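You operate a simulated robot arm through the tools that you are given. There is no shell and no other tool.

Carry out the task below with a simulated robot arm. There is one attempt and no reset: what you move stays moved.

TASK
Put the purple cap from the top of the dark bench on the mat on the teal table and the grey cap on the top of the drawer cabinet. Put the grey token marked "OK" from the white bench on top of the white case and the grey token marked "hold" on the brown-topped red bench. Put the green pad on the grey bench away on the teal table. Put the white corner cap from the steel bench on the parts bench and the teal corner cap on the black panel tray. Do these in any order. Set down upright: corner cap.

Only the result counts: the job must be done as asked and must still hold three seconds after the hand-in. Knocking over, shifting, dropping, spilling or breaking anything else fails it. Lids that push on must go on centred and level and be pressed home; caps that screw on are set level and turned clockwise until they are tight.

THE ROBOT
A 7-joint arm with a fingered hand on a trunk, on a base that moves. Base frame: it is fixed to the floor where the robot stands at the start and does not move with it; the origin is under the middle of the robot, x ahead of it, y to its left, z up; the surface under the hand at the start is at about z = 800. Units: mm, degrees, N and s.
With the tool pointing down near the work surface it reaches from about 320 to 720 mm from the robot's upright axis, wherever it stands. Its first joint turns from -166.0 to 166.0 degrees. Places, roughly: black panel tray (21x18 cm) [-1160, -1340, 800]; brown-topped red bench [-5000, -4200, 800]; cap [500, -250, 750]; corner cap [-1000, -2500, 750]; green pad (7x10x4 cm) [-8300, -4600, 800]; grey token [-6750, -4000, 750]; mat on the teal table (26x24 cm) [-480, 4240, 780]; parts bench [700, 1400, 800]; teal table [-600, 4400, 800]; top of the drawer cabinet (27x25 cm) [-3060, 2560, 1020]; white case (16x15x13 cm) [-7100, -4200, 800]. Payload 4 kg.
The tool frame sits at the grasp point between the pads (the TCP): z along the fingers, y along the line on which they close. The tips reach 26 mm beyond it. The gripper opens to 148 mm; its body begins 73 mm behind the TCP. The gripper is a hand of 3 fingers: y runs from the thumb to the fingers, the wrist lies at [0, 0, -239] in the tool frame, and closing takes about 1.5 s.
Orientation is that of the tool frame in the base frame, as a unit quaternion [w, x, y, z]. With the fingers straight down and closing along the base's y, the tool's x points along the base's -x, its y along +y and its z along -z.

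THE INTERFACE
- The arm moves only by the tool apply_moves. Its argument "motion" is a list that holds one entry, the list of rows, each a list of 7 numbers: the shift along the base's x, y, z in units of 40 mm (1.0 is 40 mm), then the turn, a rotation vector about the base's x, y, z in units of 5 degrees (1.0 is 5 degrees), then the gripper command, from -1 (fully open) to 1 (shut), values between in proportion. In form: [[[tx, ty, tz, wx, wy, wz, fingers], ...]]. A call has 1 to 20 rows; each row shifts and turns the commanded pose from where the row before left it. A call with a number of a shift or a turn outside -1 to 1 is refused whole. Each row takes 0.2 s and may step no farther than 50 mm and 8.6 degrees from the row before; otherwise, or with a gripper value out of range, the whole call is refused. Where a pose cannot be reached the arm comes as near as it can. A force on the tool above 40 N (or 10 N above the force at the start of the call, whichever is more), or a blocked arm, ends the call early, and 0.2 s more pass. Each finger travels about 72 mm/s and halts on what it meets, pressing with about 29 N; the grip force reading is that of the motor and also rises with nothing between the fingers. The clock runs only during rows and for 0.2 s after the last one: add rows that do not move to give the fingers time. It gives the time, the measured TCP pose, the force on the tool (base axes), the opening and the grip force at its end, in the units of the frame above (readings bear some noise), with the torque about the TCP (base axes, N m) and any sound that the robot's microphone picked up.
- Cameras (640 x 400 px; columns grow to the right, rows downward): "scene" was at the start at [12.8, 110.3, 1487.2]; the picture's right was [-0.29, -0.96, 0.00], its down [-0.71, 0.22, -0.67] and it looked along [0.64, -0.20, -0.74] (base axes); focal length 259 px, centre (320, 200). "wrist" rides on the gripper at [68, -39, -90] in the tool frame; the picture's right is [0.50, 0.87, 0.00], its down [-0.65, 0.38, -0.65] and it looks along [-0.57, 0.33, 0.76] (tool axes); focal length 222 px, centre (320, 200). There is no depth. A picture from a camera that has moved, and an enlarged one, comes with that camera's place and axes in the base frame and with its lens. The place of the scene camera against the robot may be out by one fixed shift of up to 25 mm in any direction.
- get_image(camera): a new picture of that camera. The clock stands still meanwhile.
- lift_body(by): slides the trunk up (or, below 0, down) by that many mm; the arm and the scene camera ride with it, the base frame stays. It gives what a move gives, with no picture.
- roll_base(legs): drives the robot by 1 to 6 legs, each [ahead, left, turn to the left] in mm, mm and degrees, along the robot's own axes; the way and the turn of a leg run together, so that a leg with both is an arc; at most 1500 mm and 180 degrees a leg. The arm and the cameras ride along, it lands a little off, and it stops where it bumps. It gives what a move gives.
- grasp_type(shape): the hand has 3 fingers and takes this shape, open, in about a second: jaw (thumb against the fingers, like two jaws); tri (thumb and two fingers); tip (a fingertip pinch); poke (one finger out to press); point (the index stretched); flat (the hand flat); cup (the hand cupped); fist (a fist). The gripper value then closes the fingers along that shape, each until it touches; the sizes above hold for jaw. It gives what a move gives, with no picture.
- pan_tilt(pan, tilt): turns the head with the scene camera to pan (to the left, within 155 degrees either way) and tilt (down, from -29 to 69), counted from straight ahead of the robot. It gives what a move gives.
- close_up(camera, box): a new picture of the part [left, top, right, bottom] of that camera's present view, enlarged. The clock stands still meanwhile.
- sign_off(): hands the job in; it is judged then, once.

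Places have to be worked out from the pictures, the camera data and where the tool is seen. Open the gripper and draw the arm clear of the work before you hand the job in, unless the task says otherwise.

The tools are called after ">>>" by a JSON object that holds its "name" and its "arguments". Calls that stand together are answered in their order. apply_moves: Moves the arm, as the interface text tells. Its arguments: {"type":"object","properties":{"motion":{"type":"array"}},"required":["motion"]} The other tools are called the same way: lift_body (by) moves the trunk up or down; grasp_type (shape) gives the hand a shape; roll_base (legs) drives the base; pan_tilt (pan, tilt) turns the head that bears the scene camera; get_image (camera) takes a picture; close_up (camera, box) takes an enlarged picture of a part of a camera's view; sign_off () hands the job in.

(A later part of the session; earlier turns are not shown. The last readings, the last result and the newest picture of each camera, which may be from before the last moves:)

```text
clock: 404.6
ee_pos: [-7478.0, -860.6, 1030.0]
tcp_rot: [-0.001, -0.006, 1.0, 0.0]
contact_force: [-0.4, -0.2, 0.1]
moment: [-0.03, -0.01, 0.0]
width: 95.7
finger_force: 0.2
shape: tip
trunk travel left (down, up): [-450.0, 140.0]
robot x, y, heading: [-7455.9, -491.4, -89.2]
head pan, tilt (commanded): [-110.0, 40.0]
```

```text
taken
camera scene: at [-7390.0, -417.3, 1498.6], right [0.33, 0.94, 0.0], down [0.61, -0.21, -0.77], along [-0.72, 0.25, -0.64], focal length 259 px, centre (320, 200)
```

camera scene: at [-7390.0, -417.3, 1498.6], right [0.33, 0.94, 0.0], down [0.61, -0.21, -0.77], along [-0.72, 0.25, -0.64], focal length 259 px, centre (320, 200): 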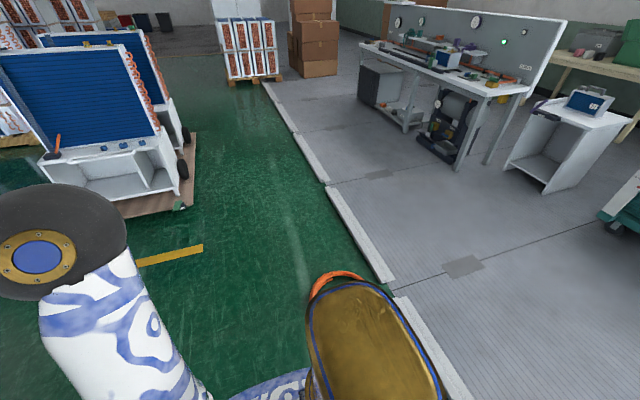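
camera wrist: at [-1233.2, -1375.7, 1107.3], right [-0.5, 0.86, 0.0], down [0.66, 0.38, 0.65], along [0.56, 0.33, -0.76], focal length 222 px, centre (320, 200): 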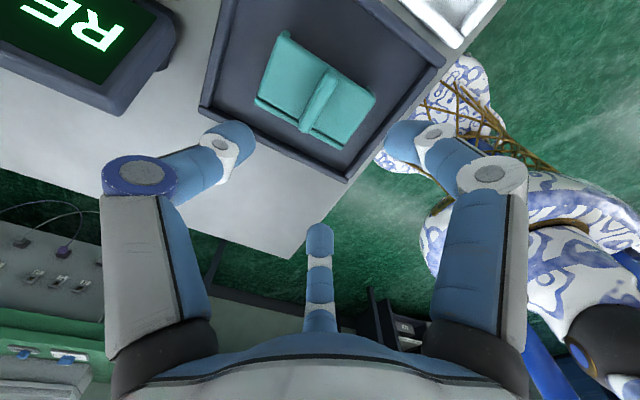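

Now clear of the ring. I move diagonally to x ≈ -7910 and then south past the machine's west end.

>>> {"name": "roll_base", "arguments": {"legs": [[350, -450, -0.7], [1400, 0, 0]]}}

>>> {"name": "pan_tilt", "arguments": {"pan": 40, "tilt": 25}}

>>> {"name": "get_image", "arguments": {"camera": "scene"}}

>>> {"name": "pan_tilt", "arguments": {"pan": 0, "tilt": 25}}

>>> {"name": "get_image", "arguments": {"camera": "scene"}}

```text
clock: 414.4
ee_pos: [-7924.2, -2604.7, 1030.0]
tcp_rot: [-0.001, -0.006, 1.0, 0.0]
contact_force: [0.6, 1.1, 0.0]
moment: [-0.01, -0.01, -0.01]
width: 95.6
finger_force: 0.0
shape: tip
trunk travel left (down, up): [-450.0, 140.0]
robot x, y, heading: [-7905.3, -2235.1, -89.2]
head pan, tilt (commanded): [-110.0, 40.0]
```

```text
clock: 416.7
ee_pos: [-7924.5, -2604.9, 1030.4]
tcp_rot: [-0.001, -0.005, 1.0, -0.001]
contact_force: [0.0, 0.0, -0.4]
moment: [0.0, 0.02, 0.04]
width: 95.8
finger_force: 0.1
shape: tip
trunk travel left (down, up): [-450.0, 140.0]
robot x, y, heading: [-7901.6, -2236.4, -89.4]
head pan, tilt (commanded): [40.0, 25.0]
```

```text
taken
camera scene: at [-7695.1, -2261.1, 1521.9], right [-0.76, -0.65, 0.0], down [-0.27, 0.32, -0.91], along [0.59, -0.69, -0.42], focal length 259 px, centre (320, 200)
```

scene: 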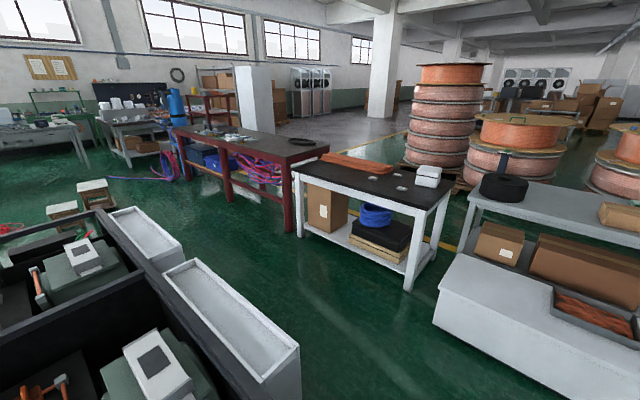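

```text
clock: 417.8
ee_pos: [-7923.8, -2605.3, 1030.9]
tcp_rot: [-0.002, -0.005, 1.0, -0.001]
contact_force: [-0.4, -0.1, 0.2]
moment: [0.0, 0.0, -0.03]
width: 95.8
finger_force: 0.1
shape: tip
trunk travel left (down, up): [-450.0, 140.0]
robot x, y, heading: [-7905.1, -2236.6, -89.4]
head pan, tilt (commanded): [0.0, 25.0]
```

```text
taken
camera scene: at [-7754.0, -2283.2, 1521.9], right [-1.0, -0.01, 0.0], down [0.0, 0.42, -0.91], along [0.01, -0.91, -0.42], focal length 259 px, centre (320, 200)
```

scene: 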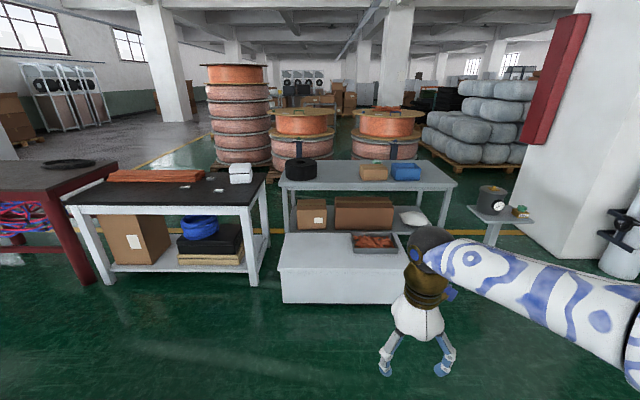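

>>> {"name": "close_up", "arguments": {"camera": "scene", "box": [270, 140, 470, 270]}}

>>> {"name": "close_up", "arguments": {"camera": "scene", "box": [60, 150, 290, 290]}}

```text
3.08 times, centred on (370, 205) of scene
camera zoom: at [-7754.0, -2283.2, 1521.9], right [-1.0, -0.01, 0.0], down [0.0, 0.42, -0.91], along [0.01, -0.91, -0.42], focal length 797 px, centre (166, 185)
```

zoom: 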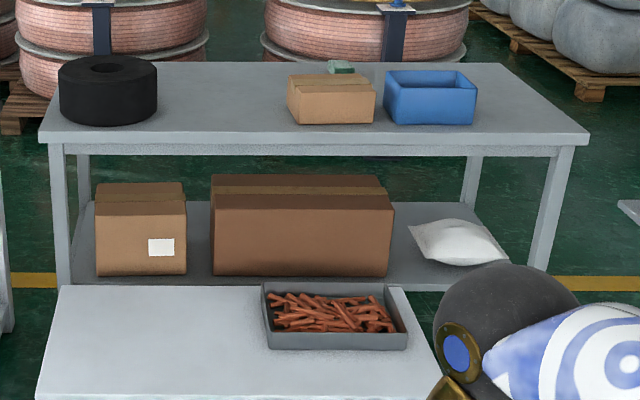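

```text
2.78 times, centred on (175, 220) of scene
camera zoom: at [-7754.0, -2283.2, 1521.9], right [-1.0, -0.01, 0.0], down [0.0, 0.42, -0.91], along [0.01, -0.91, -0.42], focal length 721 px, centre (724, 144)
```

zoom: 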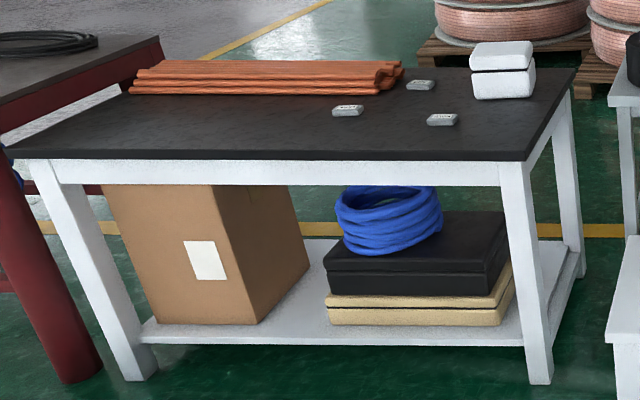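

The green pad stands behind the brown carton, near the back edge of the grey bench at about (-8236, -4500), so it must be taken from the south side. First I look to the west to see how to get round there later.

>>> {"name": "pan_tilt", "arguments": {"pan": -45, "tilt": 20}}

>>> {"name": "get_image", "arguments": {"camera": "scene"}}

>>> {"name": "pan_tilt", "arguments": {"pan": -85, "tilt": 20}}

>>> {"name": "get_image", "arguments": {"camera": "scene"}}

```text
clock: 418.9
ee_pos: [-7923.6, -2606.9, 1030.1]
tcp_rot: [-0.001, -0.006, 1.0, 0.001]
contact_force: [-0.6, 0.4, 0.1]
moment: [0.02, 0.04, -0.01]
width: 95.7
finger_force: 0.0
shape: tip
trunk travel left (down, up): [-450.0, 140.0]
robot x, y, heading: [-7906.2, -2233.3, -89.4]
head pan, tilt (commanded): [-45.0, 20.0]
```

```text
taken
camera scene: at [-7820.1, -2257.6, 1530.0], right [-0.71, 0.7, 0.0], down [0.24, 0.24, -0.94], along [-0.66, -0.67, -0.34], focal length 259 px, centre (320, 200)
```

scene: 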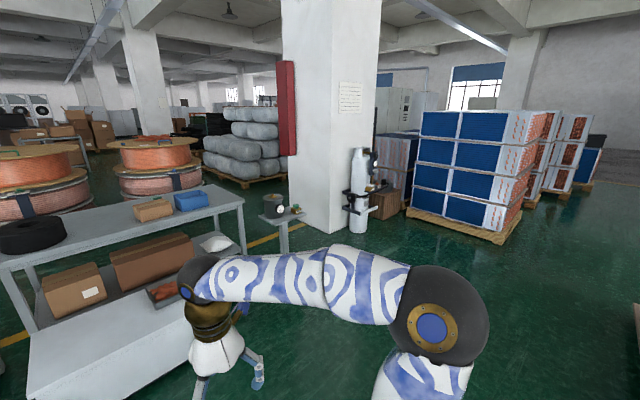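

```text
clock: 420.0
ee_pos: [-7924.4, -2605.7, 1030.6]
tcp_rot: [-0.001, -0.006, 1.0, 0.001]
contact_force: [-0.7, 0.1, 0.1]
moment: [-0.01, -0.03, 0.01]
width: 95.6
finger_force: 0.1
shape: tip
trunk travel left (down, up): [-450.0, 140.0]
robot x, y, heading: [-7896.2, -2235.6, -89.7]
head pan, tilt (commanded): [-85.0, 20.0]
```

```text
taken
camera scene: at [-7847.6, -2200.2, 1530.0], right [-0.1, 1.0, 0.0], down [0.34, 0.03, -0.94], along [-0.94, -0.09, -0.34], focal length 259 px, centre (320, 200)
```

scene: 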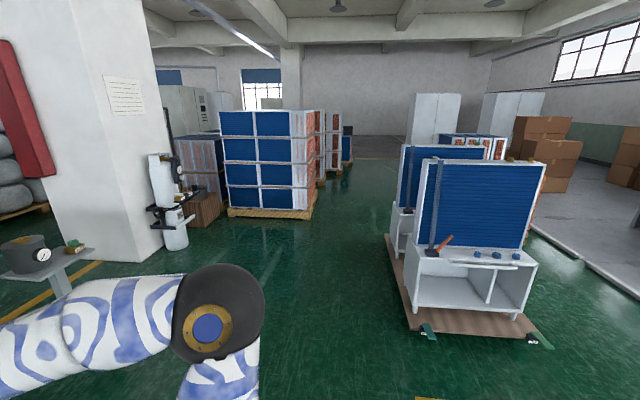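

>>> {"name": "pan_tilt", "arguments": {"pan": 25, "tilt": 25}}

>>> {"name": "get_image", "arguments": {"camera": "scene"}}

>>> {"name": "close_up", "arguments": {"camera": "scene", "box": [260, 150, 400, 230]}}

```text
clock: 421.9
ee_pos: [-7924.7, -2606.7, 1030.5]
tcp_rot: [-0.001, -0.005, 1.0, 0.0]
contact_force: [0.3, -0.2, 0.3]
moment: [-0.03, -0.04, 0.01]
width: 95.9
finger_force: 0.0
shape: tip
trunk travel left (down, up): [-450.0, 140.0]
robot x, y, heading: [-7904.8, -2234.0, -89.4]
head pan, tilt (commanded): [25.0, 25.0]
```

```text
taken
camera scene: at [-7715.2, -2274.2, 1521.9], right [-0.9, -0.43, 0.0], down [-0.18, 0.38, -0.91], along [0.39, -0.82, -0.42], focal length 259 px, centre (320, 200)
```

scene: 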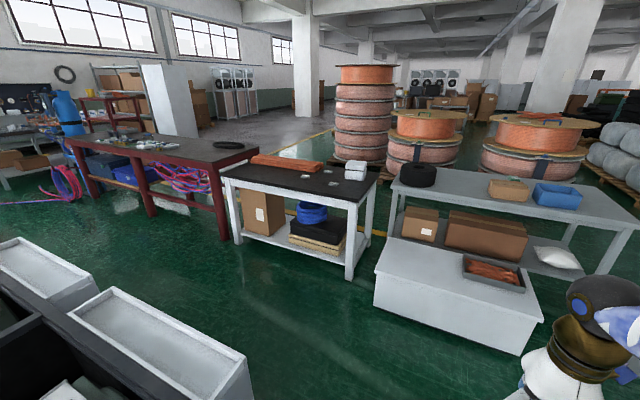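

```text
4.57 times, centred on (330, 190) of scene
camera zoom: at [-7715.2, -2274.2, 1521.9], right [-0.9, -0.43, 0.0], down [-0.18, 0.38, -0.91], along [0.39, -0.82, -0.42], focal length 1185 px, centre (274, 246)
```

zoom: 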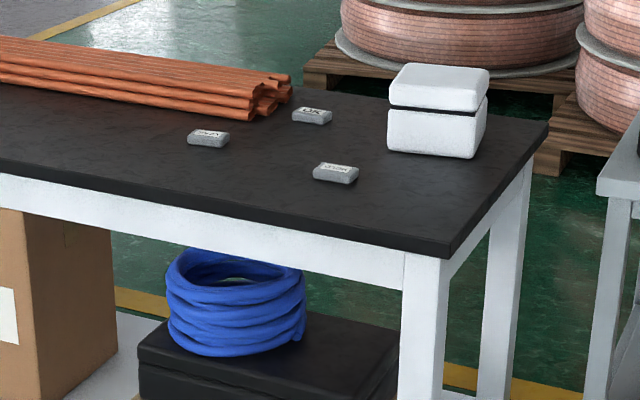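

>>> {"name": "close_up", "arguments": {"camera": "scene", "box": [298, 170, 348, 195]}}

```text
12.80 times, centred on (323, 182) of scene
camera zoom: at [-7715.2, -2274.2, 1521.9], right [-0.9, -0.43, 0.0], down [-0.18, 0.38, -0.91], along [0.39, -0.82, -0.42], focal length 3317 px, centre (282, 424)
```

zoom: 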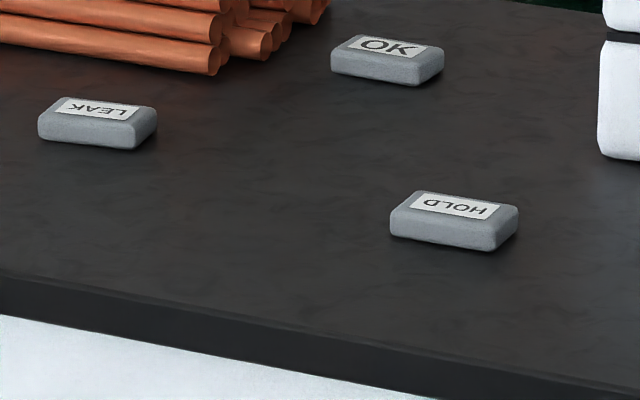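

The tokens read LEAK (left), OK (rear) and HOLD (near right); bench top is about z = 745. I drive to y ≈ -3200, sidestep east to x ≈ -6930, keeping clear of the low white box and the machine doors.

>>> {"name": "roll_base", "arguments": {"legs": [[960, 0, -0.6], [0, 950, 0]]}}

>>> {"name": "pan_tilt", "arguments": {"pan": 0, "tilt": 40}}

>>> {"name": "get_image", "arguments": {"camera": "scene"}}

>>> {"name": "get_image", "arguments": {"camera": "wrist"}}

```text
clock: 431.4
ee_pos: [-6963.7, -3556.8, 1030.8]
tcp_rot: [-0.001, -0.001, 1.0, 0.0]
contact_force: [-0.9, -0.1, 0.5]
moment: [-0.03, -0.02, -0.01]
width: 95.9
finger_force: 0.0
shape: tip
trunk travel left (down, up): [-450.0, 140.0]
robot x, y, heading: [-6938.3, -3182.8, -90.1]
head pan, tilt (commanded): [25.0, 25.0]
```

```text
clock: 432.3
ee_pos: [-6963.3, -3557.9, 1029.8]
tcp_rot: [-0.001, -0.001, 1.0, 0.0]
contact_force: [-0.7, 0.5, -0.2]
moment: [0.0, 0.03, 0.0]
width: 95.9
finger_force: 0.0
shape: tip
trunk travel left (down, up): [-450.0, 140.0]
robot x, y, heading: [-6940.0, -3185.2, -89.9]
head pan, tilt (commanded): [0.0, 40.0]
```

```text
taken
camera scene: at [-6790.6, -3229.1, 1498.7], right [-1.0, 0.0, 0.0], down [0.0, 0.64, -0.77], along [0.0, -0.77, -0.64], focal length 259 px, centre (320, 200)
```

scene: 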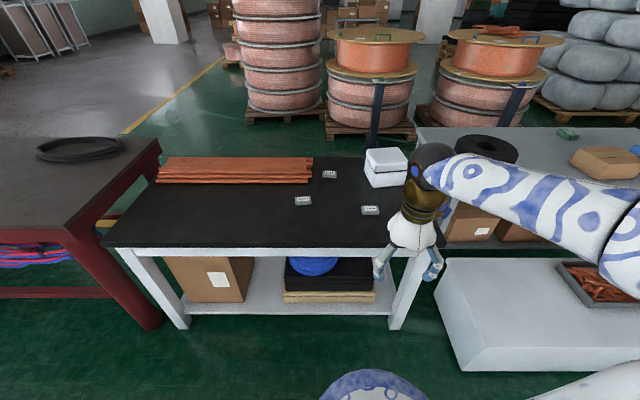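

```text
taken
camera wrist: at [-7032.1, -3597.1, 1121.4], right [-0.5, 0.87, 0.0], down [0.66, 0.38, 0.65], along [0.56, 0.33, -0.76], focal length 222 px, centre (320, 200)
```

wrist: 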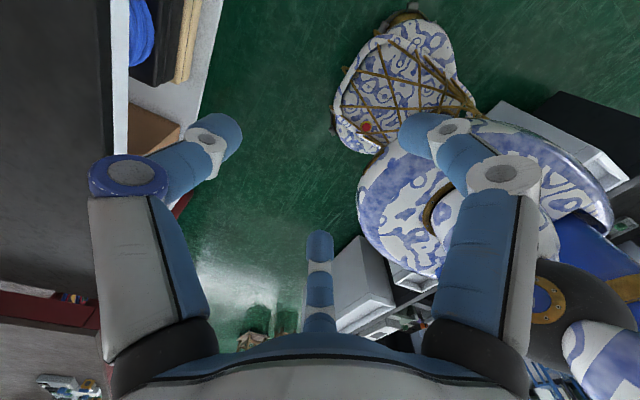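

The bench front is at y ≈ -3875. I roll 270 mm forward and raise the trunk 100 mm for reach, then view the tokens.

>>> {"name": "roll_base", "arguments": {"legs": [[270, 30, 0]]}}

>>> {"name": "get_image", "arguments": {"camera": "scene"}}

>>> {"name": "close_up", "arguments": {"camera": "scene", "box": [260, 150, 460, 270]}}

```text
clock: 434.2
ee_pos: [-6932.6, -3827.2, 1030.3]
tcp_rot: [-0.001, -0.002, 1.0, 0.0]
contact_force: [-0.5, -0.1, -0.8]
moment: [-0.05, -0.01, -0.01]
width: 95.8
finger_force: 0.1
shape: tip
trunk travel left (down, up): [-450.0, 140.0]
robot x, y, heading: [-6906.8, -3458.8, -89.7]
head pan, tilt (commanded): [0.0, 40.0]
```

```text
taken
camera scene: at [-6760.4, -3499.0, 1498.6], right [-1.0, 0.0, 0.0], down [0.0, 0.64, -0.77], along [0.0, -0.77, -0.64], focal length 259 px, centre (320, 200)
```

scene: 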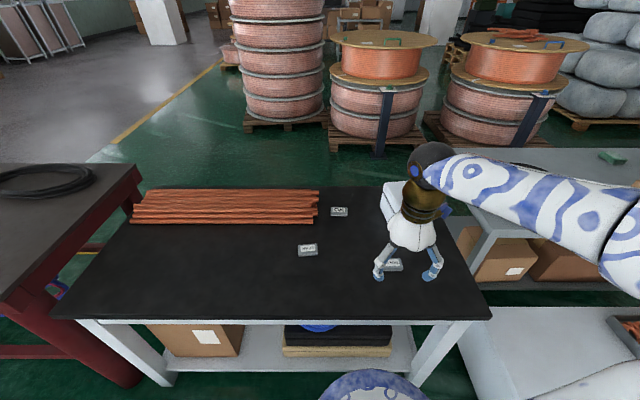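

```text
3.20 times, centred on (360, 210) of scene
camera zoom: at [-6760.4, -3499.0, 1498.6], right [-1.0, 0.0, 0.0], down [0.0, 0.64, -0.77], along [0.0, -0.77, -0.64], focal length 829 px, centre (192, 168)
```

zoom: 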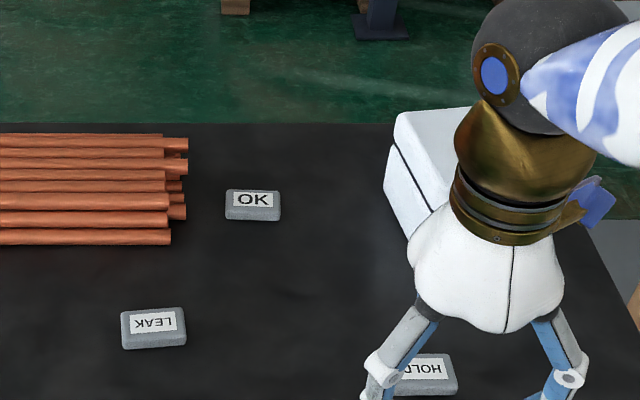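

>>> {"name": "pan_tilt", "arguments": {"pan": 0, "tilt": 69}}

>>> {"name": "get_image", "arguments": {"camera": "scene"}}

>>> {"name": "pan_tilt", "arguments": {"pan": 60, "tilt": 65}}

>>> {"name": "get_image", "arguments": {"camera": "scene"}}

```text
clock: 435.2
ee_pos: [-6934.3, -3826.5, 1030.1]
tcp_rot: [0.0, -0.002, 1.0, 0.0]
contact_force: [-0.4, 0.0, 0.0]
moment: [0.0, 0.05, -0.01]
width: 95.7
finger_force: 0.0
shape: tip
trunk travel left (down, up): [-450.0, 140.0]
robot x, y, heading: [-6911.4, -3458.7, -89.8]
head pan, tilt (commanded): [0.0, 68.8]
```

```text
taken
camera scene: at [-6760.5, -3469.8, 1462.5], right [-1.0, 0.0, 0.0], down [0.0, 0.93, -0.36], along [0.0, -0.36, -0.93], focal length 259 px, centre (320, 200)
```

scene: 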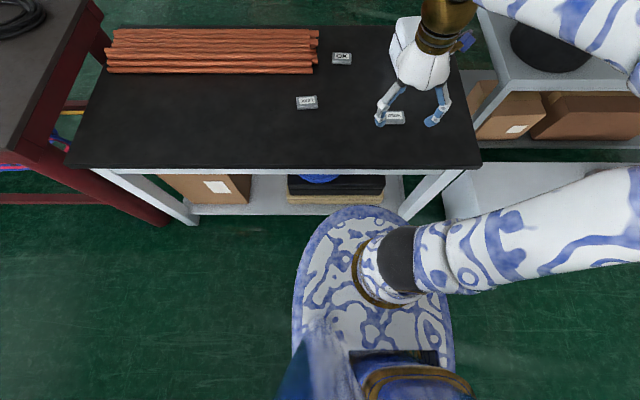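

```text
clock: 436.5
ee_pos: [-6933.3, -3827.4, 1030.4]
tcp_rot: [-0.001, -0.002, 1.0, 0.0]
contact_force: [0.1, 0.1, 0.0]
moment: [-0.04, 0.0, -0.04]
width: 95.6
finger_force: 0.0
shape: tip
trunk travel left (down, up): [-450.0, 140.0]
robot x, y, heading: [-6909.6, -3454.9, -90.0]
head pan, tilt (commanded): [60.0, 65.0]
```

```text
taken
camera scene: at [-6708.0, -3444.1, 1466.3], right [-0.5, -0.87, 0.0], down [-0.79, 0.45, -0.42], along [0.37, -0.21, -0.91], focal length 259 px, centre (320, 200)
```

scene: 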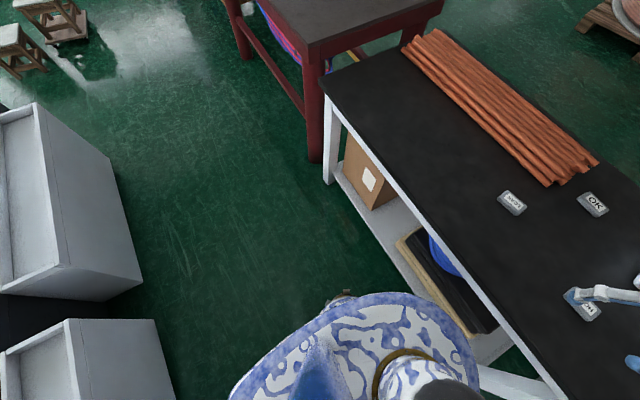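

The body's front is about 100 mm short of the bench edge (y ≈ -3834). I creep 55 mm nearer and 75 mm east to line up with the OK token, then raise the trunk for reach.

>>> {"name": "roll_base", "arguments": {"legs": [[55, 75, 0]]}}

>>> {"name": "lift_body", "arguments": {"by": 110}}

>>> {"name": "pan_tilt", "arguments": {"pan": 0, "tilt": 50}}

>>> {"name": "apply_moves", "arguments": {"motion": [[[0.5, -1, -0.4, 0, 0, 0, -0.2], [0.5, -1, -0.4, 0, 0, 0, -0.2], [0.5, -1, -0.4, 0, 0, 0, -0.2], [0, -1, -0.4, 0, 0, 0, -0.2], [0, -1, -0.4, 0, 0, 0, -0.2], [0, -1, -0.4, 0, 0, 0, -0.2], [0, 0, 0, 0, 0, 0, -0.2]]]}}

>>> {"name": "get_image", "arguments": {"camera": "wrist"}}

>>> {"name": "get_image", "arguments": {"camera": "scene"}}

```text
clock: 437.6
ee_pos: [-6857.1, -3882.4, 1029.9]
tcp_rot: [-0.001, -0.002, 1.0, 0.0]
contact_force: [0.4, 0.6, 0.1]
moment: [-0.03, 0.0, -0.04]
width: 95.8
finger_force: 0.1
shape: tip
trunk travel left (down, up): [-450.0, 140.0]
robot x, y, heading: [-6832.6, -3511.1, -89.9]
head pan, tilt (commanded): [60.0, 65.0]
```

```text
clock: 439.0
ee_pos: [-6857.5, -3882.5, 1140.0]
tcp_rot: [-0.001, -0.002, 1.0, -0.001]
contact_force: [0.8, 0.1, -0.3]
moment: [-0.03, 0.0, 0.0]
width: 95.7
finger_force: 0.0
shape: tip
trunk travel left (down, up): [-560.0, 30.0]
robot x, y, heading: [-6834.9, -3510.0, -89.8]
head pan, tilt (commanded): [60.0, 65.0]
```

```text
clock: 440.3
ee_pos: [-6856.6, -3882.7, 1140.2]
tcp_rot: [-0.001, -0.001, 1.0, 0.0]
contact_force: [0.4, -0.2, 0.4]
moment: [-0.02, 0.0, -0.02]
width: 95.7
finger_force: 0.1
shape: tip
trunk travel left (down, up): [-560.0, 30.0]
robot x, y, heading: [-6831.4, -3511.0, -89.9]
head pan, tilt (commanded): [0.0, 50.0]
```

```text
clock: 441.9
ee_pos: [-6799.0, -4122.0, 1043.8]
tcp_rot: [0.0, -0.001, 1.0, 0.0]
contact_force: [-0.2, -0.4, -0.5]
moment: [0.0, 0.0, 0.0]
width: 89.5
finger_force: 0.0
shape: tip
trunk travel left (down, up): [-560.0, 30.0]
robot x, y, heading: [-6834.4, -3508.2, -90.0]
head pan, tilt (commanded): [0.0, 50.0]
```

```text
taken
camera wrist: at [-6866.1, -4162.3, 1135.5], right [-0.5, 0.86, 0.0], down [0.65, 0.38, 0.65], along [0.56, 0.33, -0.76], focal length 222 px, centre (320, 200)
```

wrist: 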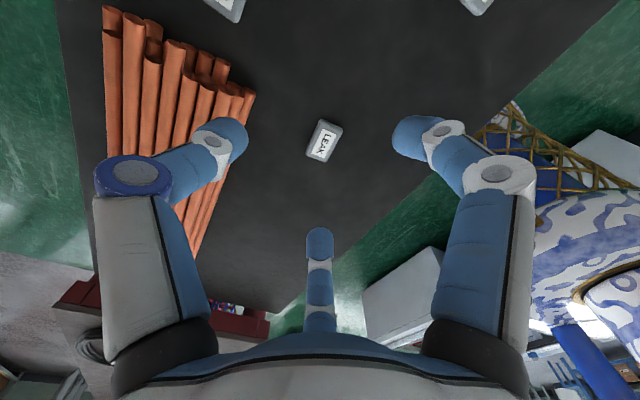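

```text
taken
camera scene: at [-6684.3, -3546.3, 1594.5], right [-1.0, 0.0, 0.0], down [0.0, 0.77, -0.64], along [0.0, -0.64, -0.77], focal length 259 px, centre (320, 200)
```

scene: 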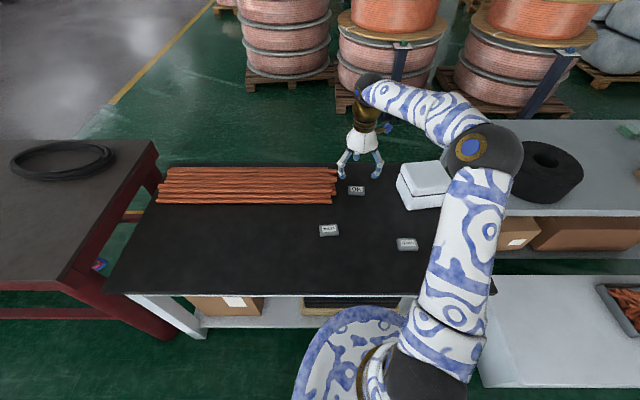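

The OK token's place comes out near (-6811, -4265), 35 mm west of the pipe ends. I move the hand over it and lower to about 950 for a proper measurement.

>>> {"name": "apply_moves", "arguments": {"motion": [[[-0.1, -0.8, -0.5, 0, 0, 0, -0.2], [-0.1, -0.8, -0.5, 0, 0, 0, -0.2], [-0.1, -0.8, -0.6, 0, 0, 0, -0.2], [0, -0.8, -0.6, 0, 0, 0, -0.2], [0, -0.3, -0.3, 0, 0, 0, -0.2], [0, 0, 0, 0, 0, 0, -0.2]]]}}

>>> {"name": "get_image", "arguments": {"camera": "wrist"}}

>>> {"name": "close_up", "arguments": {"camera": "wrist", "box": [240, 40, 400, 160]}}

```text
clock: 443.3
ee_pos: [-6809.3, -4230.0, 969.0]
tcp_rot: [-0.001, -0.002, 1.0, 0.0]
contact_force: [-0.2, -0.2, 0.2]
moment: [0.0, 0.01, 0.0]
width: 89.5
finger_force: 0.1
shape: tip
out of reach, approached as far as the arm can: row 4, 5
trunk travel left (down, up): [-560.0, 30.0]
robot x, y, heading: [-6836.7, -3515.1, -89.8]
head pan, tilt (commanded): [0.0, 50.0]
```

```text
taken
camera wrist: at [-6878.3, -4269.4, 1058.9], right [-0.5, 0.86, 0.0], down [0.65, 0.38, 0.65], along [0.56, 0.33, -0.76], focal length 222 px, centre (320, 200)
```

wrist: 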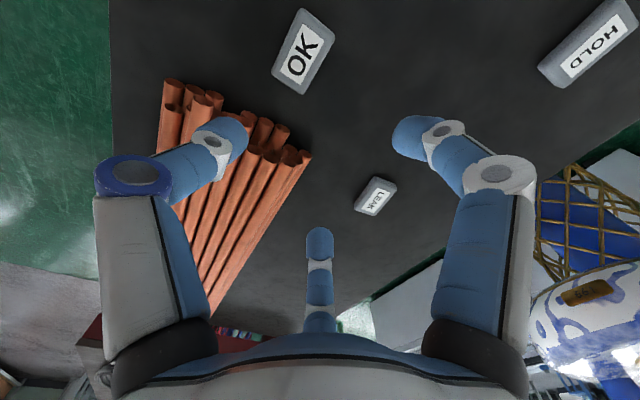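

```text
3.33 times, centred on (320, 100) of wrist
camera zoom: at [-6878.3, -4269.4, 1058.9], right [-0.5, 0.86, 0.0], down [0.65, 0.38, 0.65], along [0.56, 0.33, -0.76], focal length 740 px, centre (320, 533)
```

zoom: 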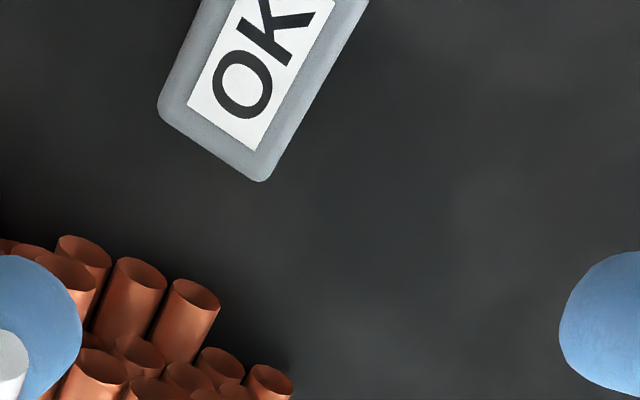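

The token measures 65 × 44 mm centred at (-6834.5, -4266); the arm ends 35 mm short at this height. I line up in x, lower the trunk again (the reach is greatest with the wrist at shoulder level), and will tilt the hand outward about 13°.

>>> {"name": "apply_moves", "arguments": {"motion": [[[-0.6, 0.8, 0.3, 0, 0, 0, -0.2], [0, 0.5, 0.3, 0, 0, 0, -0.2], [0, 0, 0, 0, 0, 0, -0.2]]]}}

>>> {"name": "lift_body", "arguments": {"by": -90}}

>>> {"name": "get_image", "arguments": {"camera": "wrist"}}

```text
clock: 444.1
ee_pos: [-6833.4, -4177.8, 992.5]
tcp_rot: [0.0, -0.002, 1.0, 0.0]
contact_force: [1.4, -0.1, -1.0]
moment: [0.0, 0.04, 0.02]
width: 89.5
finger_force: 0.1
shape: tip
trunk travel left (down, up): [-560.0, 30.0]
robot x, y, heading: [-6834.6, -3510.9, -89.8]
head pan, tilt (commanded): [0.0, 50.0]
```

```text
clock: 445.4
ee_pos: [-6833.4, -4176.9, 901.8]
tcp_rot: [-0.002, -0.002, 1.0, 0.0]
contact_force: [-0.2, 0.1, -0.2]
moment: [0.01, 0.01, 0.0]
width: 88.9
finger_force: 0.1
shape: tip
trunk travel left (down, up): [-470.0, 120.0]
robot x, y, heading: [-6836.3, -3512.0, -90.0]
head pan, tilt (commanded): [0.0, 50.0]
```

```text
taken
camera wrist: at [-6901.8, -4217.4, 993.3], right [-0.5, 0.86, 0.0], down [0.65, 0.38, 0.65], along [0.56, 0.33, -0.76], focal length 222 px, centre (320, 200)
```

wrist: 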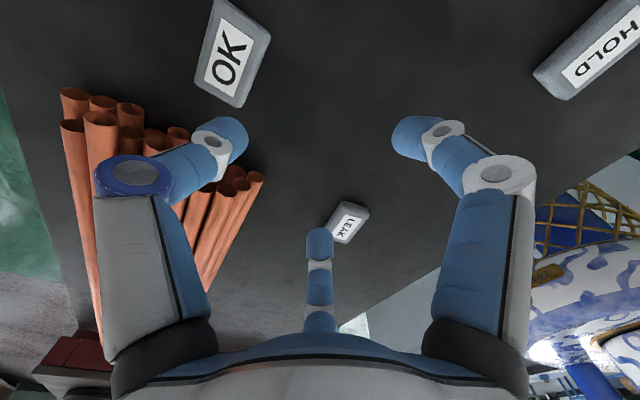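

I tilt the tool 13° outward, move over the token and come down to about 830 for a check.

>>> {"name": "apply_moves", "arguments": {"motion": [[[0, 0, 0, -0.87, 0, 0, -0.22], [0, 0, 0, -0.87, 0, 0, -0.22], [0, 0, 0, -0.86, 0, 0, -0.22], [0, -0.7, -0.3, 0, 0, 0, -0.22], [0, -0.7, -0.5, 0, 0, 0, -0.22], [-0.03, -0.65, -0.5, 0, 0, 0, -0.22], [0, 0, -0.5, 0, 0, 0, -0.22], [0, 0, 0, 0, 0, 0, -0.22]]]}}

>>> {"name": "get_image", "arguments": {"camera": "wrist"}}

>>> {"name": "close_up", "arguments": {"camera": "scene", "box": [290, 130, 450, 260]}}

```text
clock: 447.2
ee_pos: [-6835.2, -4258.8, 829.7]
tcp_rot: [0.0, -0.002, 0.994, -0.114]
contact_force: [-0.5, 0.5, 0.4]
moment: [0.01, 0.01, -0.01]
width: 89.7
finger_force: 0.1
shape: tip
trunk travel left (down, up): [-470.0, 120.0]
robot x, y, heading: [-6832.9, -3511.6, -89.7]
head pan, tilt (commanded): [0.0, 50.0]
```

```text
taken
camera wrist: at [-6902.6, -4277.7, 927.1], right [-0.5, 0.84, -0.19], down [0.65, 0.52, 0.55], along [0.56, 0.15, -0.81], focal length 222 px, centre (320, 200)
```

wrist: 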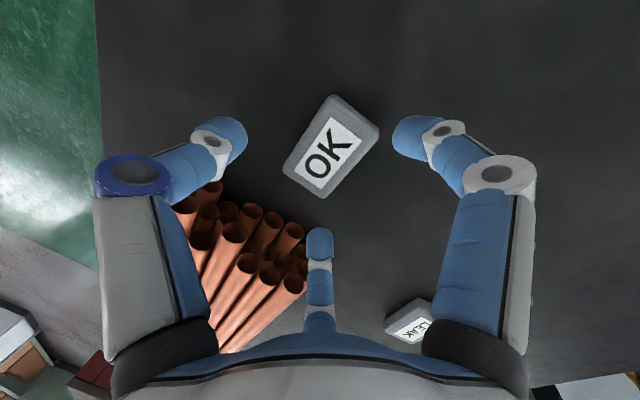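

```text
3.08 times, centred on (370, 195) of scene
camera zoom: at [-6684.4, -3546.4, 1504.4], right [-1.0, 0.0, 0.0], down [0.0, 0.77, -0.64], along [0.0, -0.64, -0.77], focal length 797 px, centre (166, 215)
```

zoom: 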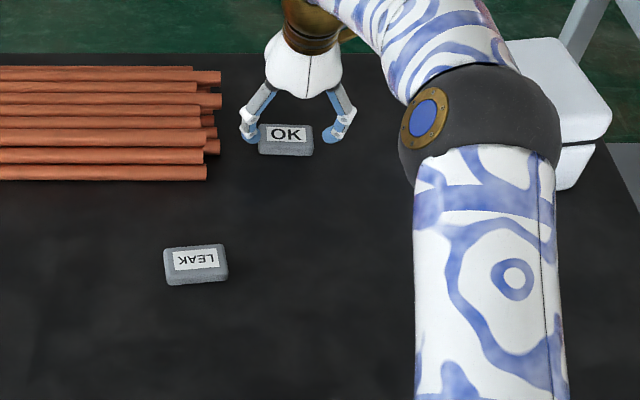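

Token centred (x -6833.5, y -4266). I lower straight to TCP z ≈ 783 and close.

>>> {"name": "apply_moves", "arguments": {"motion": [[[0.03, 0, -0.5, 0, 0, 0, -0.22], [0, 0, -0.45, 0, 0, 0, -0.22], [0, 0, -0.22, 0, 0, 0, -0.22], [0, 0, 0, 0, 0, 0, -0.22]]]}}

>>> {"name": "get_image", "arguments": {"camera": "wrist"}}

```text
clock: 448.1
ee_pos: [-6834.8, -4260.9, 792.8]
tcp_rot: [0.0, 0.0, 0.993, -0.12]
contact_force: [0.0, 4.9, 27.0]
moment: [0.8, -0.08, 0.01]
width: 89.1
finger_force: 0.0
shape: tip
trunk travel left (down, up): [-470.0, 120.0]
robot x, y, heading: [-6829.6, -3508.2, -90.0]
head pan, tilt (commanded): [0.0, 50.0]
stopped in row 4: the force on the tool passed its limit at 42 N (the readings are from after the stop); the commanded pose is now the measured one
```

```text
taken
camera wrist: at [-6902.1, -4277.9, 890.4], right [-0.5, 0.84, -0.21], down [0.66, 0.52, 0.54], along [0.57, 0.14, -0.81], focal length 222 px, centre (320, 200)
```

wrist: 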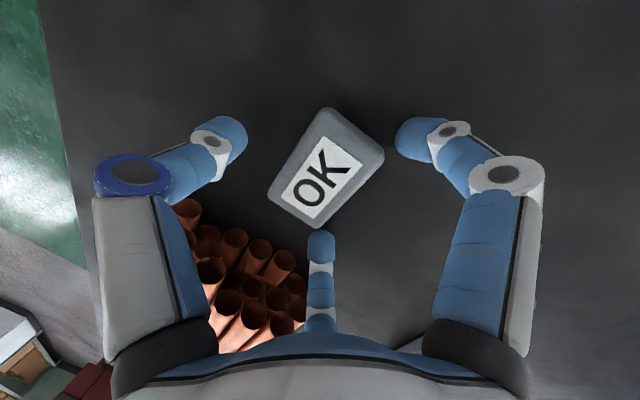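

The near fingertips touched the table at TCP z ≈ 793, so the top is nearer 760. I raise 4 mm, correct 3 mm, and close.

>>> {"name": "apply_moves", "arguments": {"motion": [[[-0.07, -0.05, 0.1, 0, 0, 0, -0.22], [0, 0, 0, 0, 0, 0, -0.22]]]}}

>>> {"name": "apply_moves", "arguments": {"motion": [[[0, 0, 0, 0, 0, 0, 0.1], [0, 0, 0, 0, 0, 0, 0.4], [0, 0, 0, 0, 0, 0, 0.7], [0, 0, 0, 0, 0, 0, 1], [0, 0, 0, 0, 0, 0, 1], [0, 0, 0, 0, 0, 0, 1]]]}}

>>> {"name": "get_image", "arguments": {"camera": "wrist"}}

```text
clock: 448.7
ee_pos: [-6835.8, -4262.5, 792.6]
tcp_rot: [-0.001, -0.001, 0.993, -0.118]
contact_force: [1.5, 5.1, 19.9]
moment: [0.63, -0.34, 0.08]
width: 89.7
finger_force: 0.1
shape: tip
trunk travel left (down, up): [-470.0, 120.0]
robot x, y, heading: [-6831.5, -3512.6, -89.9]
head pan, tilt (commanded): [0.0, 50.0]
```

```text
clock: 450.1
ee_pos: [-6836.8, -4262.9, 792.0]
tcp_rot: [-0.001, -0.002, 0.993, -0.118]
contact_force: [-0.1, 2.4, 5.0]
moment: [-0.21, -0.13, 0.06]
width: 45.5
finger_force: 29.0
shape: tip
trunk travel left (down, up): [-470.0, 120.0]
robot x, y, heading: [-6832.4, -3517.1, -90.0]
head pan, tilt (commanded): [0.0, 50.0]
```

```text
taken
camera wrist: at [-6904.7, -4280.8, 889.5], right [-0.5, 0.84, -0.2], down [0.66, 0.52, 0.55], along [0.56, 0.14, -0.81], focal length 222 px, centre (320, 200)
```

wrist: 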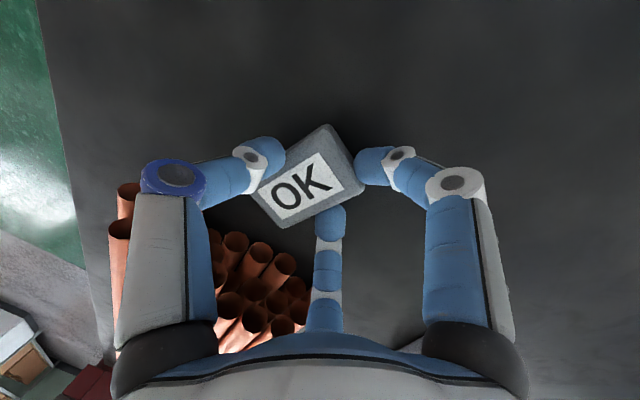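

The token turned a little but all three fingers bear on it (45 mm, 29 N). I lift slowly and check.

>>> {"name": "apply_moves", "arguments": {"motion": [[[0, 0, 0.2, 0, 0, 0, 1], [0, 0, 0.3, 0, 0, 0, 1], [0, 0, 0.5, 0, 0, 0, 1], [0, 0, 0, 0, 0, 0, 1]]]}}

>>> {"name": "get_image", "arguments": {"camera": "wrist"}}

>>> {"name": "close_up", "arguments": {"camera": "scene", "box": [290, 130, 450, 260]}}

```text
clock: 451.1
ee_pos: [-6838.3, -4263.9, 831.5]
tcp_rot: [-0.001, -0.001, 0.993, -0.117]
contact_force: [0.8, 0.7, -0.2]
moment: [0.03, 0.04, 0.0]
width: 39.3
finger_force: 29.5
shape: tip
trunk travel left (down, up): [-470.0, 120.0]
robot x, y, heading: [-6832.8, -3512.5, -89.9]
head pan, tilt (commanded): [0.0, 50.0]
```

```text
taken
camera wrist: at [-6904.8, -4281.1, 929.1], right [-0.5, 0.84, -0.2], down [0.66, 0.52, 0.55], along [0.56, 0.14, -0.81], focal length 222 px, centre (320, 200)
```

wrist: 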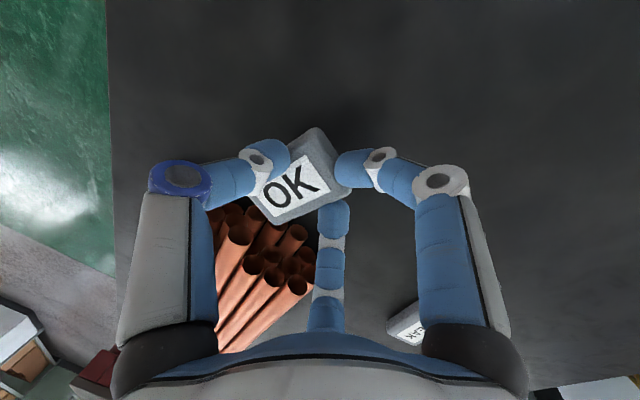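

```text
3.08 times, centred on (370, 195) of scene
camera zoom: at [-6684.3, -3546.2, 1504.4], right [-1.0, 0.0, 0.0], down [0.0, 0.77, -0.64], along [0.0, -0.64, -0.77], focal length 797 px, centre (166, 215)
```

zoom: 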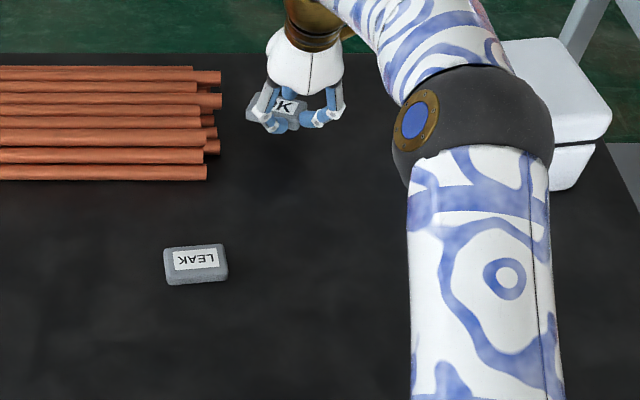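

The token shifted in the grip while lifting. I hold still a moment to see whether it is stable.

>>> {"name": "apply_moves", "arguments": {"motion": [[[0, 0, 0, 0, 0, 0, 1], [0, 0, 0, 0, 0, 0, 1], [0, 0, 0, 0, 0, 0, 1], [0, 0, 0, 0, 0, 0, 1], [0, 0, 0, 0, 0, 0, 1]]]}}

>>> {"name": "close_up", "arguments": {"camera": "wrist", "box": [200, 90, 420, 250]}}

```text
clock: 452.3
ee_pos: [-6836.2, -4263.2, 832.2]
tcp_rot: [-0.001, 0.0, 0.993, -0.117]
contact_force: [-0.7, 0.0, -0.2]
moment: [0.0, -0.01, 0.01]
width: 39.6
finger_force: 29.3
shape: tip
trunk travel left (down, up): [-470.0, 120.0]
robot x, y, heading: [-6834.5, -3510.5, -90.0]
head pan, tilt (commanded): [0.0, 50.0]
```

```text
2.50 times, centred on (310, 170) of wrist
camera zoom: at [-6904.8, -4281.2, 928.9], right [-0.5, 0.84, -0.2], down [0.66, 0.52, 0.55], along [0.56, 0.14, -0.81], focal length 555 px, centre (345, 275)
```

zoom: 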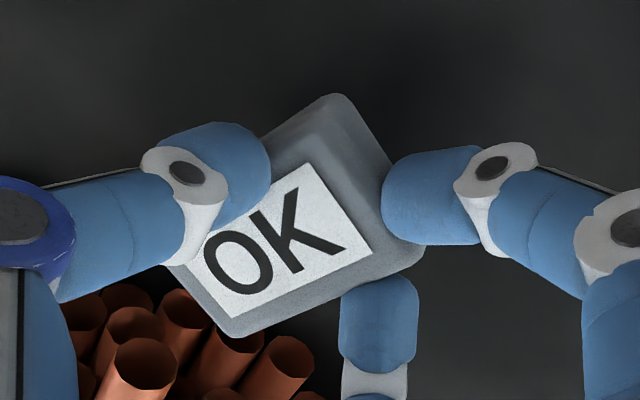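

The grip has settled and is stable. I raise the trunk 110 mm (token goes up with it), then swing west toward the white case.

>>> {"name": "lift_body", "arguments": {"by": 110}}

>>> {"name": "apply_moves", "arguments": {"motion": [[[-0.4, 0.3, 0.4, 0, 0, 0, 1], [-0.6, 0.4, 0.4, 0, 0, 0, 1], [-0.6, 0.4, 0.3, 0, 0, 0, 1], [-0.6, 0.3, 0, 0, 0, 0, 1], [0, 0, 0, 0, 0, 0, 1]]]}}

>>> {"name": "get_image", "arguments": {"camera": "wrist"}}

>>> {"name": "get_image", "arguments": {"camera": "scene"}}

```text
clock: 453.7
ee_pos: [-6836.6, -4263.1, 940.5]
tcp_rot: [-0.001, -0.001, 0.993, -0.117]
contact_force: [-0.1, 0.3, -0.2]
moment: [-0.01, 0.03, -0.02]
width: 39.4
finger_force: 29.0
shape: tip
trunk travel left (down, up): [-580.0, 10.0]
robot x, y, heading: [-6832.4, -3512.4, -89.7]
head pan, tilt (commanded): [0.0, 50.0]
```

```text
clock: 454.9
ee_pos: [-6924.8, -4206.3, 984.9]
tcp_rot: [0.0, -0.001, 0.993, -0.117]
contact_force: [0.1, -0.5, -0.7]
moment: [0.01, 0.04, 0.01]
width: 39.3
finger_force: 28.9
shape: tip
trunk travel left (down, up): [-580.0, 10.0]
robot x, y, heading: [-6836.8, -3511.7, -89.8]
head pan, tilt (commanded): [0.0, 50.0]
```

```text
taken
camera wrist: at [-6992.6, -4225.2, 1083.2], right [-0.5, 0.84, -0.2], down [0.66, 0.52, 0.55], along [0.56, 0.14, -0.81], focal length 222 px, centre (320, 200)
```

wrist: 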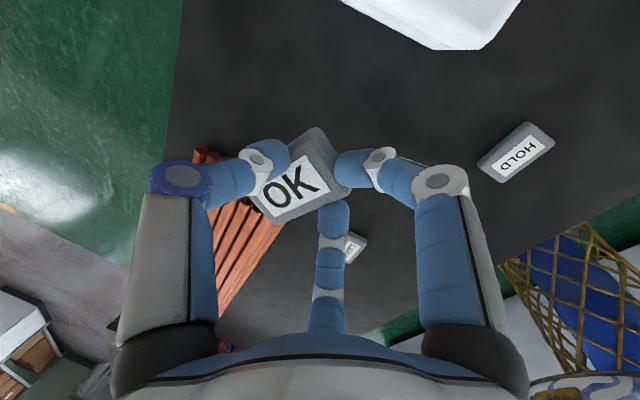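

```text
taken
camera scene: at [-6684.3, -3546.3, 1614.4], right [-1.0, 0.0, 0.0], down [0.0, 0.77, -0.64], along [0.0, -0.64, -0.77], focal length 259 px, centre (320, 200)
```

scene: 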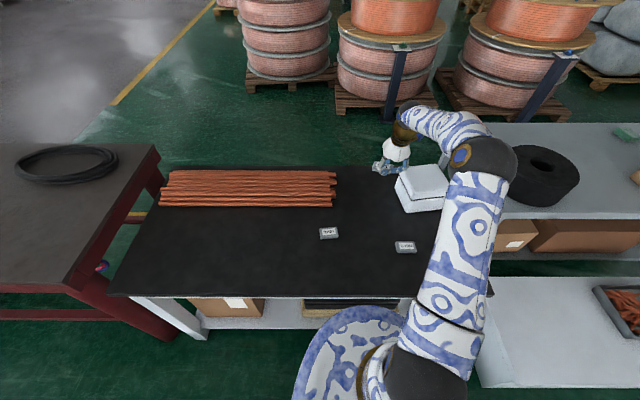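

>>> {"name": "apply_moves", "arguments": {"motion": [[[-0.8, 0, 0.1, 0, 0, 0, 1], [-0.8, 0, 0, 0, 0, 0, 1], [-0.8, 0, 0, 0, 0, 0, 1], [-0.8, 0, 0, 0, 0, 0, 1], [0, 0, 0, 0, 0, 0, 1]]]}}

>>> {"name": "get_image", "arguments": {"camera": "wrist"}}

>>> {"name": "get_image", "arguments": {"camera": "scene"}}

```text
clock: 456.1
ee_pos: [-7043.5, -4207.0, 987.9]
tcp_rot: [-0.001, 0.0, 0.993, -0.116]
contact_force: [0.7, 0.1, -0.5]
moment: [0.0, -0.01, 0.0]
width: 38.2
finger_force: 28.9
shape: tip
out of reach, approached as far as the arm can: row 4
trunk travel left (down, up): [-580.0, 10.0]
robot x, y, heading: [-6832.7, -3511.9, -90.1]
head pan, tilt (commanded): [0.0, 50.0]
```

```text
taken
camera wrist: at [-7111.0, -4224.7, 1086.4], right [-0.5, 0.84, -0.2], down [0.66, 0.52, 0.55], along [0.57, 0.14, -0.81], focal length 222 px, centre (320, 200)
```

wrist: 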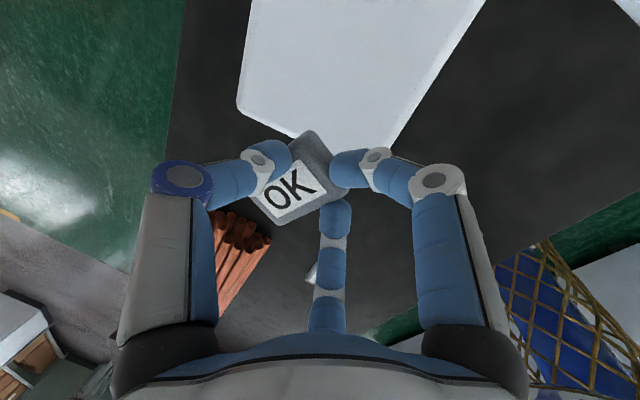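

```text
taken
camera scene: at [-6684.9, -3546.5, 1614.5], right [-1.0, 0.0, 0.0], down [0.0, 0.77, -0.64], along [0.0, -0.64, -0.77], focal length 259 px, centre (320, 200)
```

scene: 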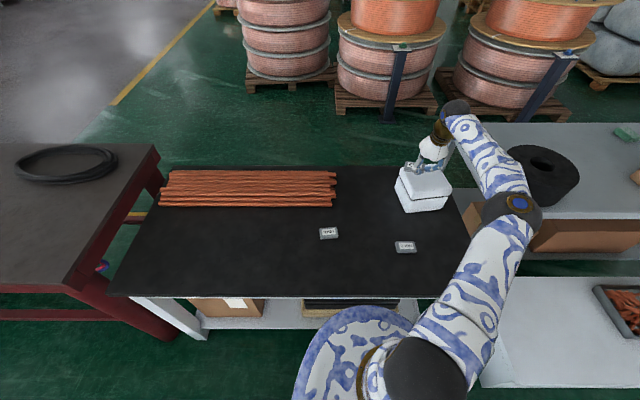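

Arm's reach ends about 55 mm short of the case centre. I move the hand back east 150 mm at this height and shift the base 200 mm west.

>>> {"name": "apply_moves", "arguments": {"motion": [[[0.6, 0.1, 0.1, 0, 0, 0, 1], [0.8, 0.1, 0.1, 0, 0, 0, 1], [0.8, 0.1, 0, 0, 0, 0, 1], [0.8, 0.1, 0, 0, 0, 0, 1], [0.7, 0, 0, 0, 0, 0, 1]]]}}

>>> {"name": "roll_base", "arguments": {"legs": [[0, -210, 0]]}}

>>> {"name": "get_image", "arguments": {"camera": "wrist"}}

>>> {"name": "get_image", "arguments": {"camera": "scene"}}

```text
clock: 457.3
ee_pos: [-6893.4, -4190.4, 995.8]
tcp_rot: [0.0, -0.001, 0.993, -0.117]
contact_force: [-0.9, -0.1, -0.5]
moment: [0.01, 0.02, 0.01]
width: 38.0
finger_force: 29.0
shape: tip
trunk travel left (down, up): [-580.0, 10.0]
robot x, y, heading: [-6833.0, -3514.4, -89.7]
head pan, tilt (commanded): [0.0, 50.0]
```

```text
clock: 458.9
ee_pos: [-7105.2, -4192.0, 997.0]
tcp_rot: [-0.002, 0.0, 0.993, -0.117]
contact_force: [-0.4, 0.3, -0.8]
moment: [0.01, 0.01, -0.01]
width: 38.0
finger_force: 29.0
shape: tip
trunk travel left (down, up): [-580.0, 10.0]
robot x, y, heading: [-7042.5, -3514.7, -89.7]
head pan, tilt (commanded): [0.0, 50.0]
```

```text
taken
camera wrist: at [-7172.8, -4209.6, 1094.0], right [-0.5, 0.84, -0.2], down [0.65, 0.52, 0.55], along [0.57, 0.14, -0.81], focal length 222 px, centre (320, 200)
```

wrist: 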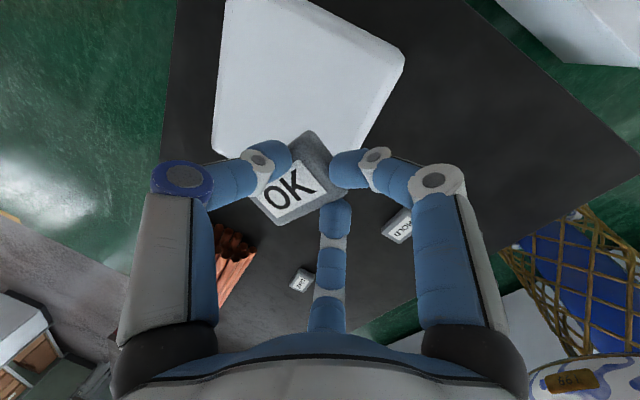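

```text
taken
camera scene: at [-6895.8, -3546.7, 1614.5], right [-1.0, 0.0, 0.0], down [0.0, 0.77, -0.64], along [0.0, -0.64, -0.77], focal length 259 px, centre (320, 200)
```

scene: 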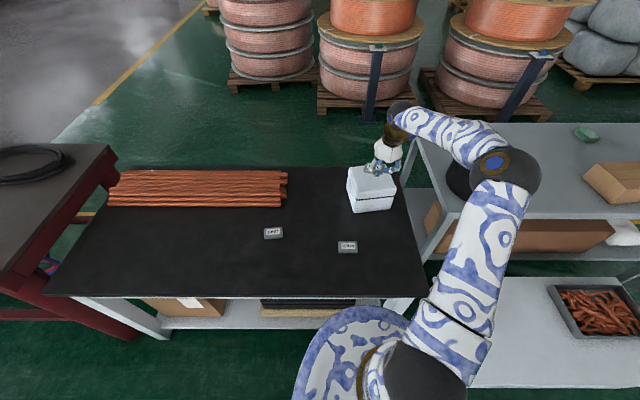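

>>> {"name": "close_up", "arguments": {"camera": "wrist", "box": [190, 0, 430, 200]}}

>>> {"name": "close_up", "arguments": {"camera": "scene", "box": [320, 110, 440, 230]}}

```text
2.00 times, centred on (310, 100) of wrist
camera zoom: at [-7172.8, -4209.6, 1094.0], right [-0.5, 0.84, -0.2], down [0.65, 0.52, 0.55], along [0.57, 0.14, -0.81], focal length 444 px, centre (340, 400)
```

zoom: 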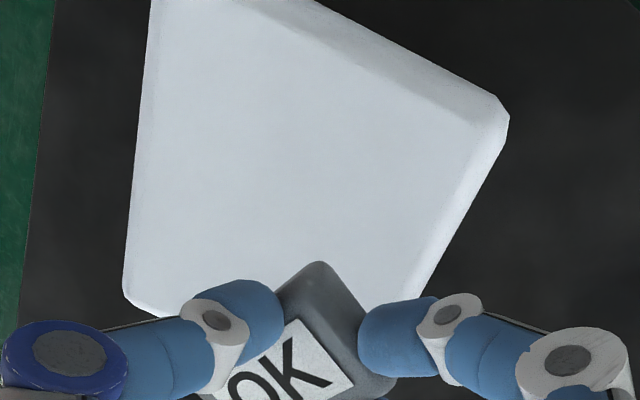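

```text
3.33 times, centred on (380, 170) of scene
camera zoom: at [-6895.8, -3546.7, 1614.5], right [-1.0, 0.0, 0.0], down [0.0, 0.77, -0.64], along [0.0, -0.64, -0.77], focal length 864 px, centre (120, 300)
```

zoom: 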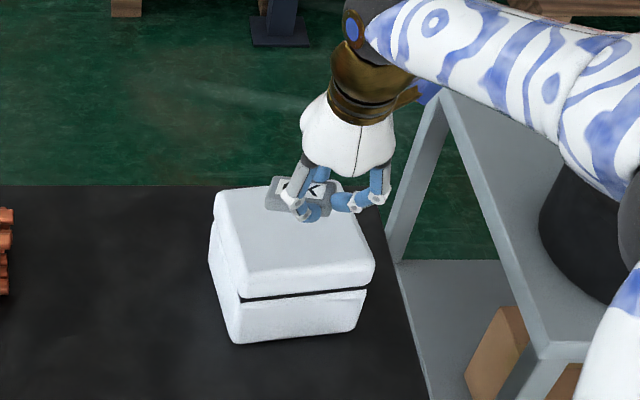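

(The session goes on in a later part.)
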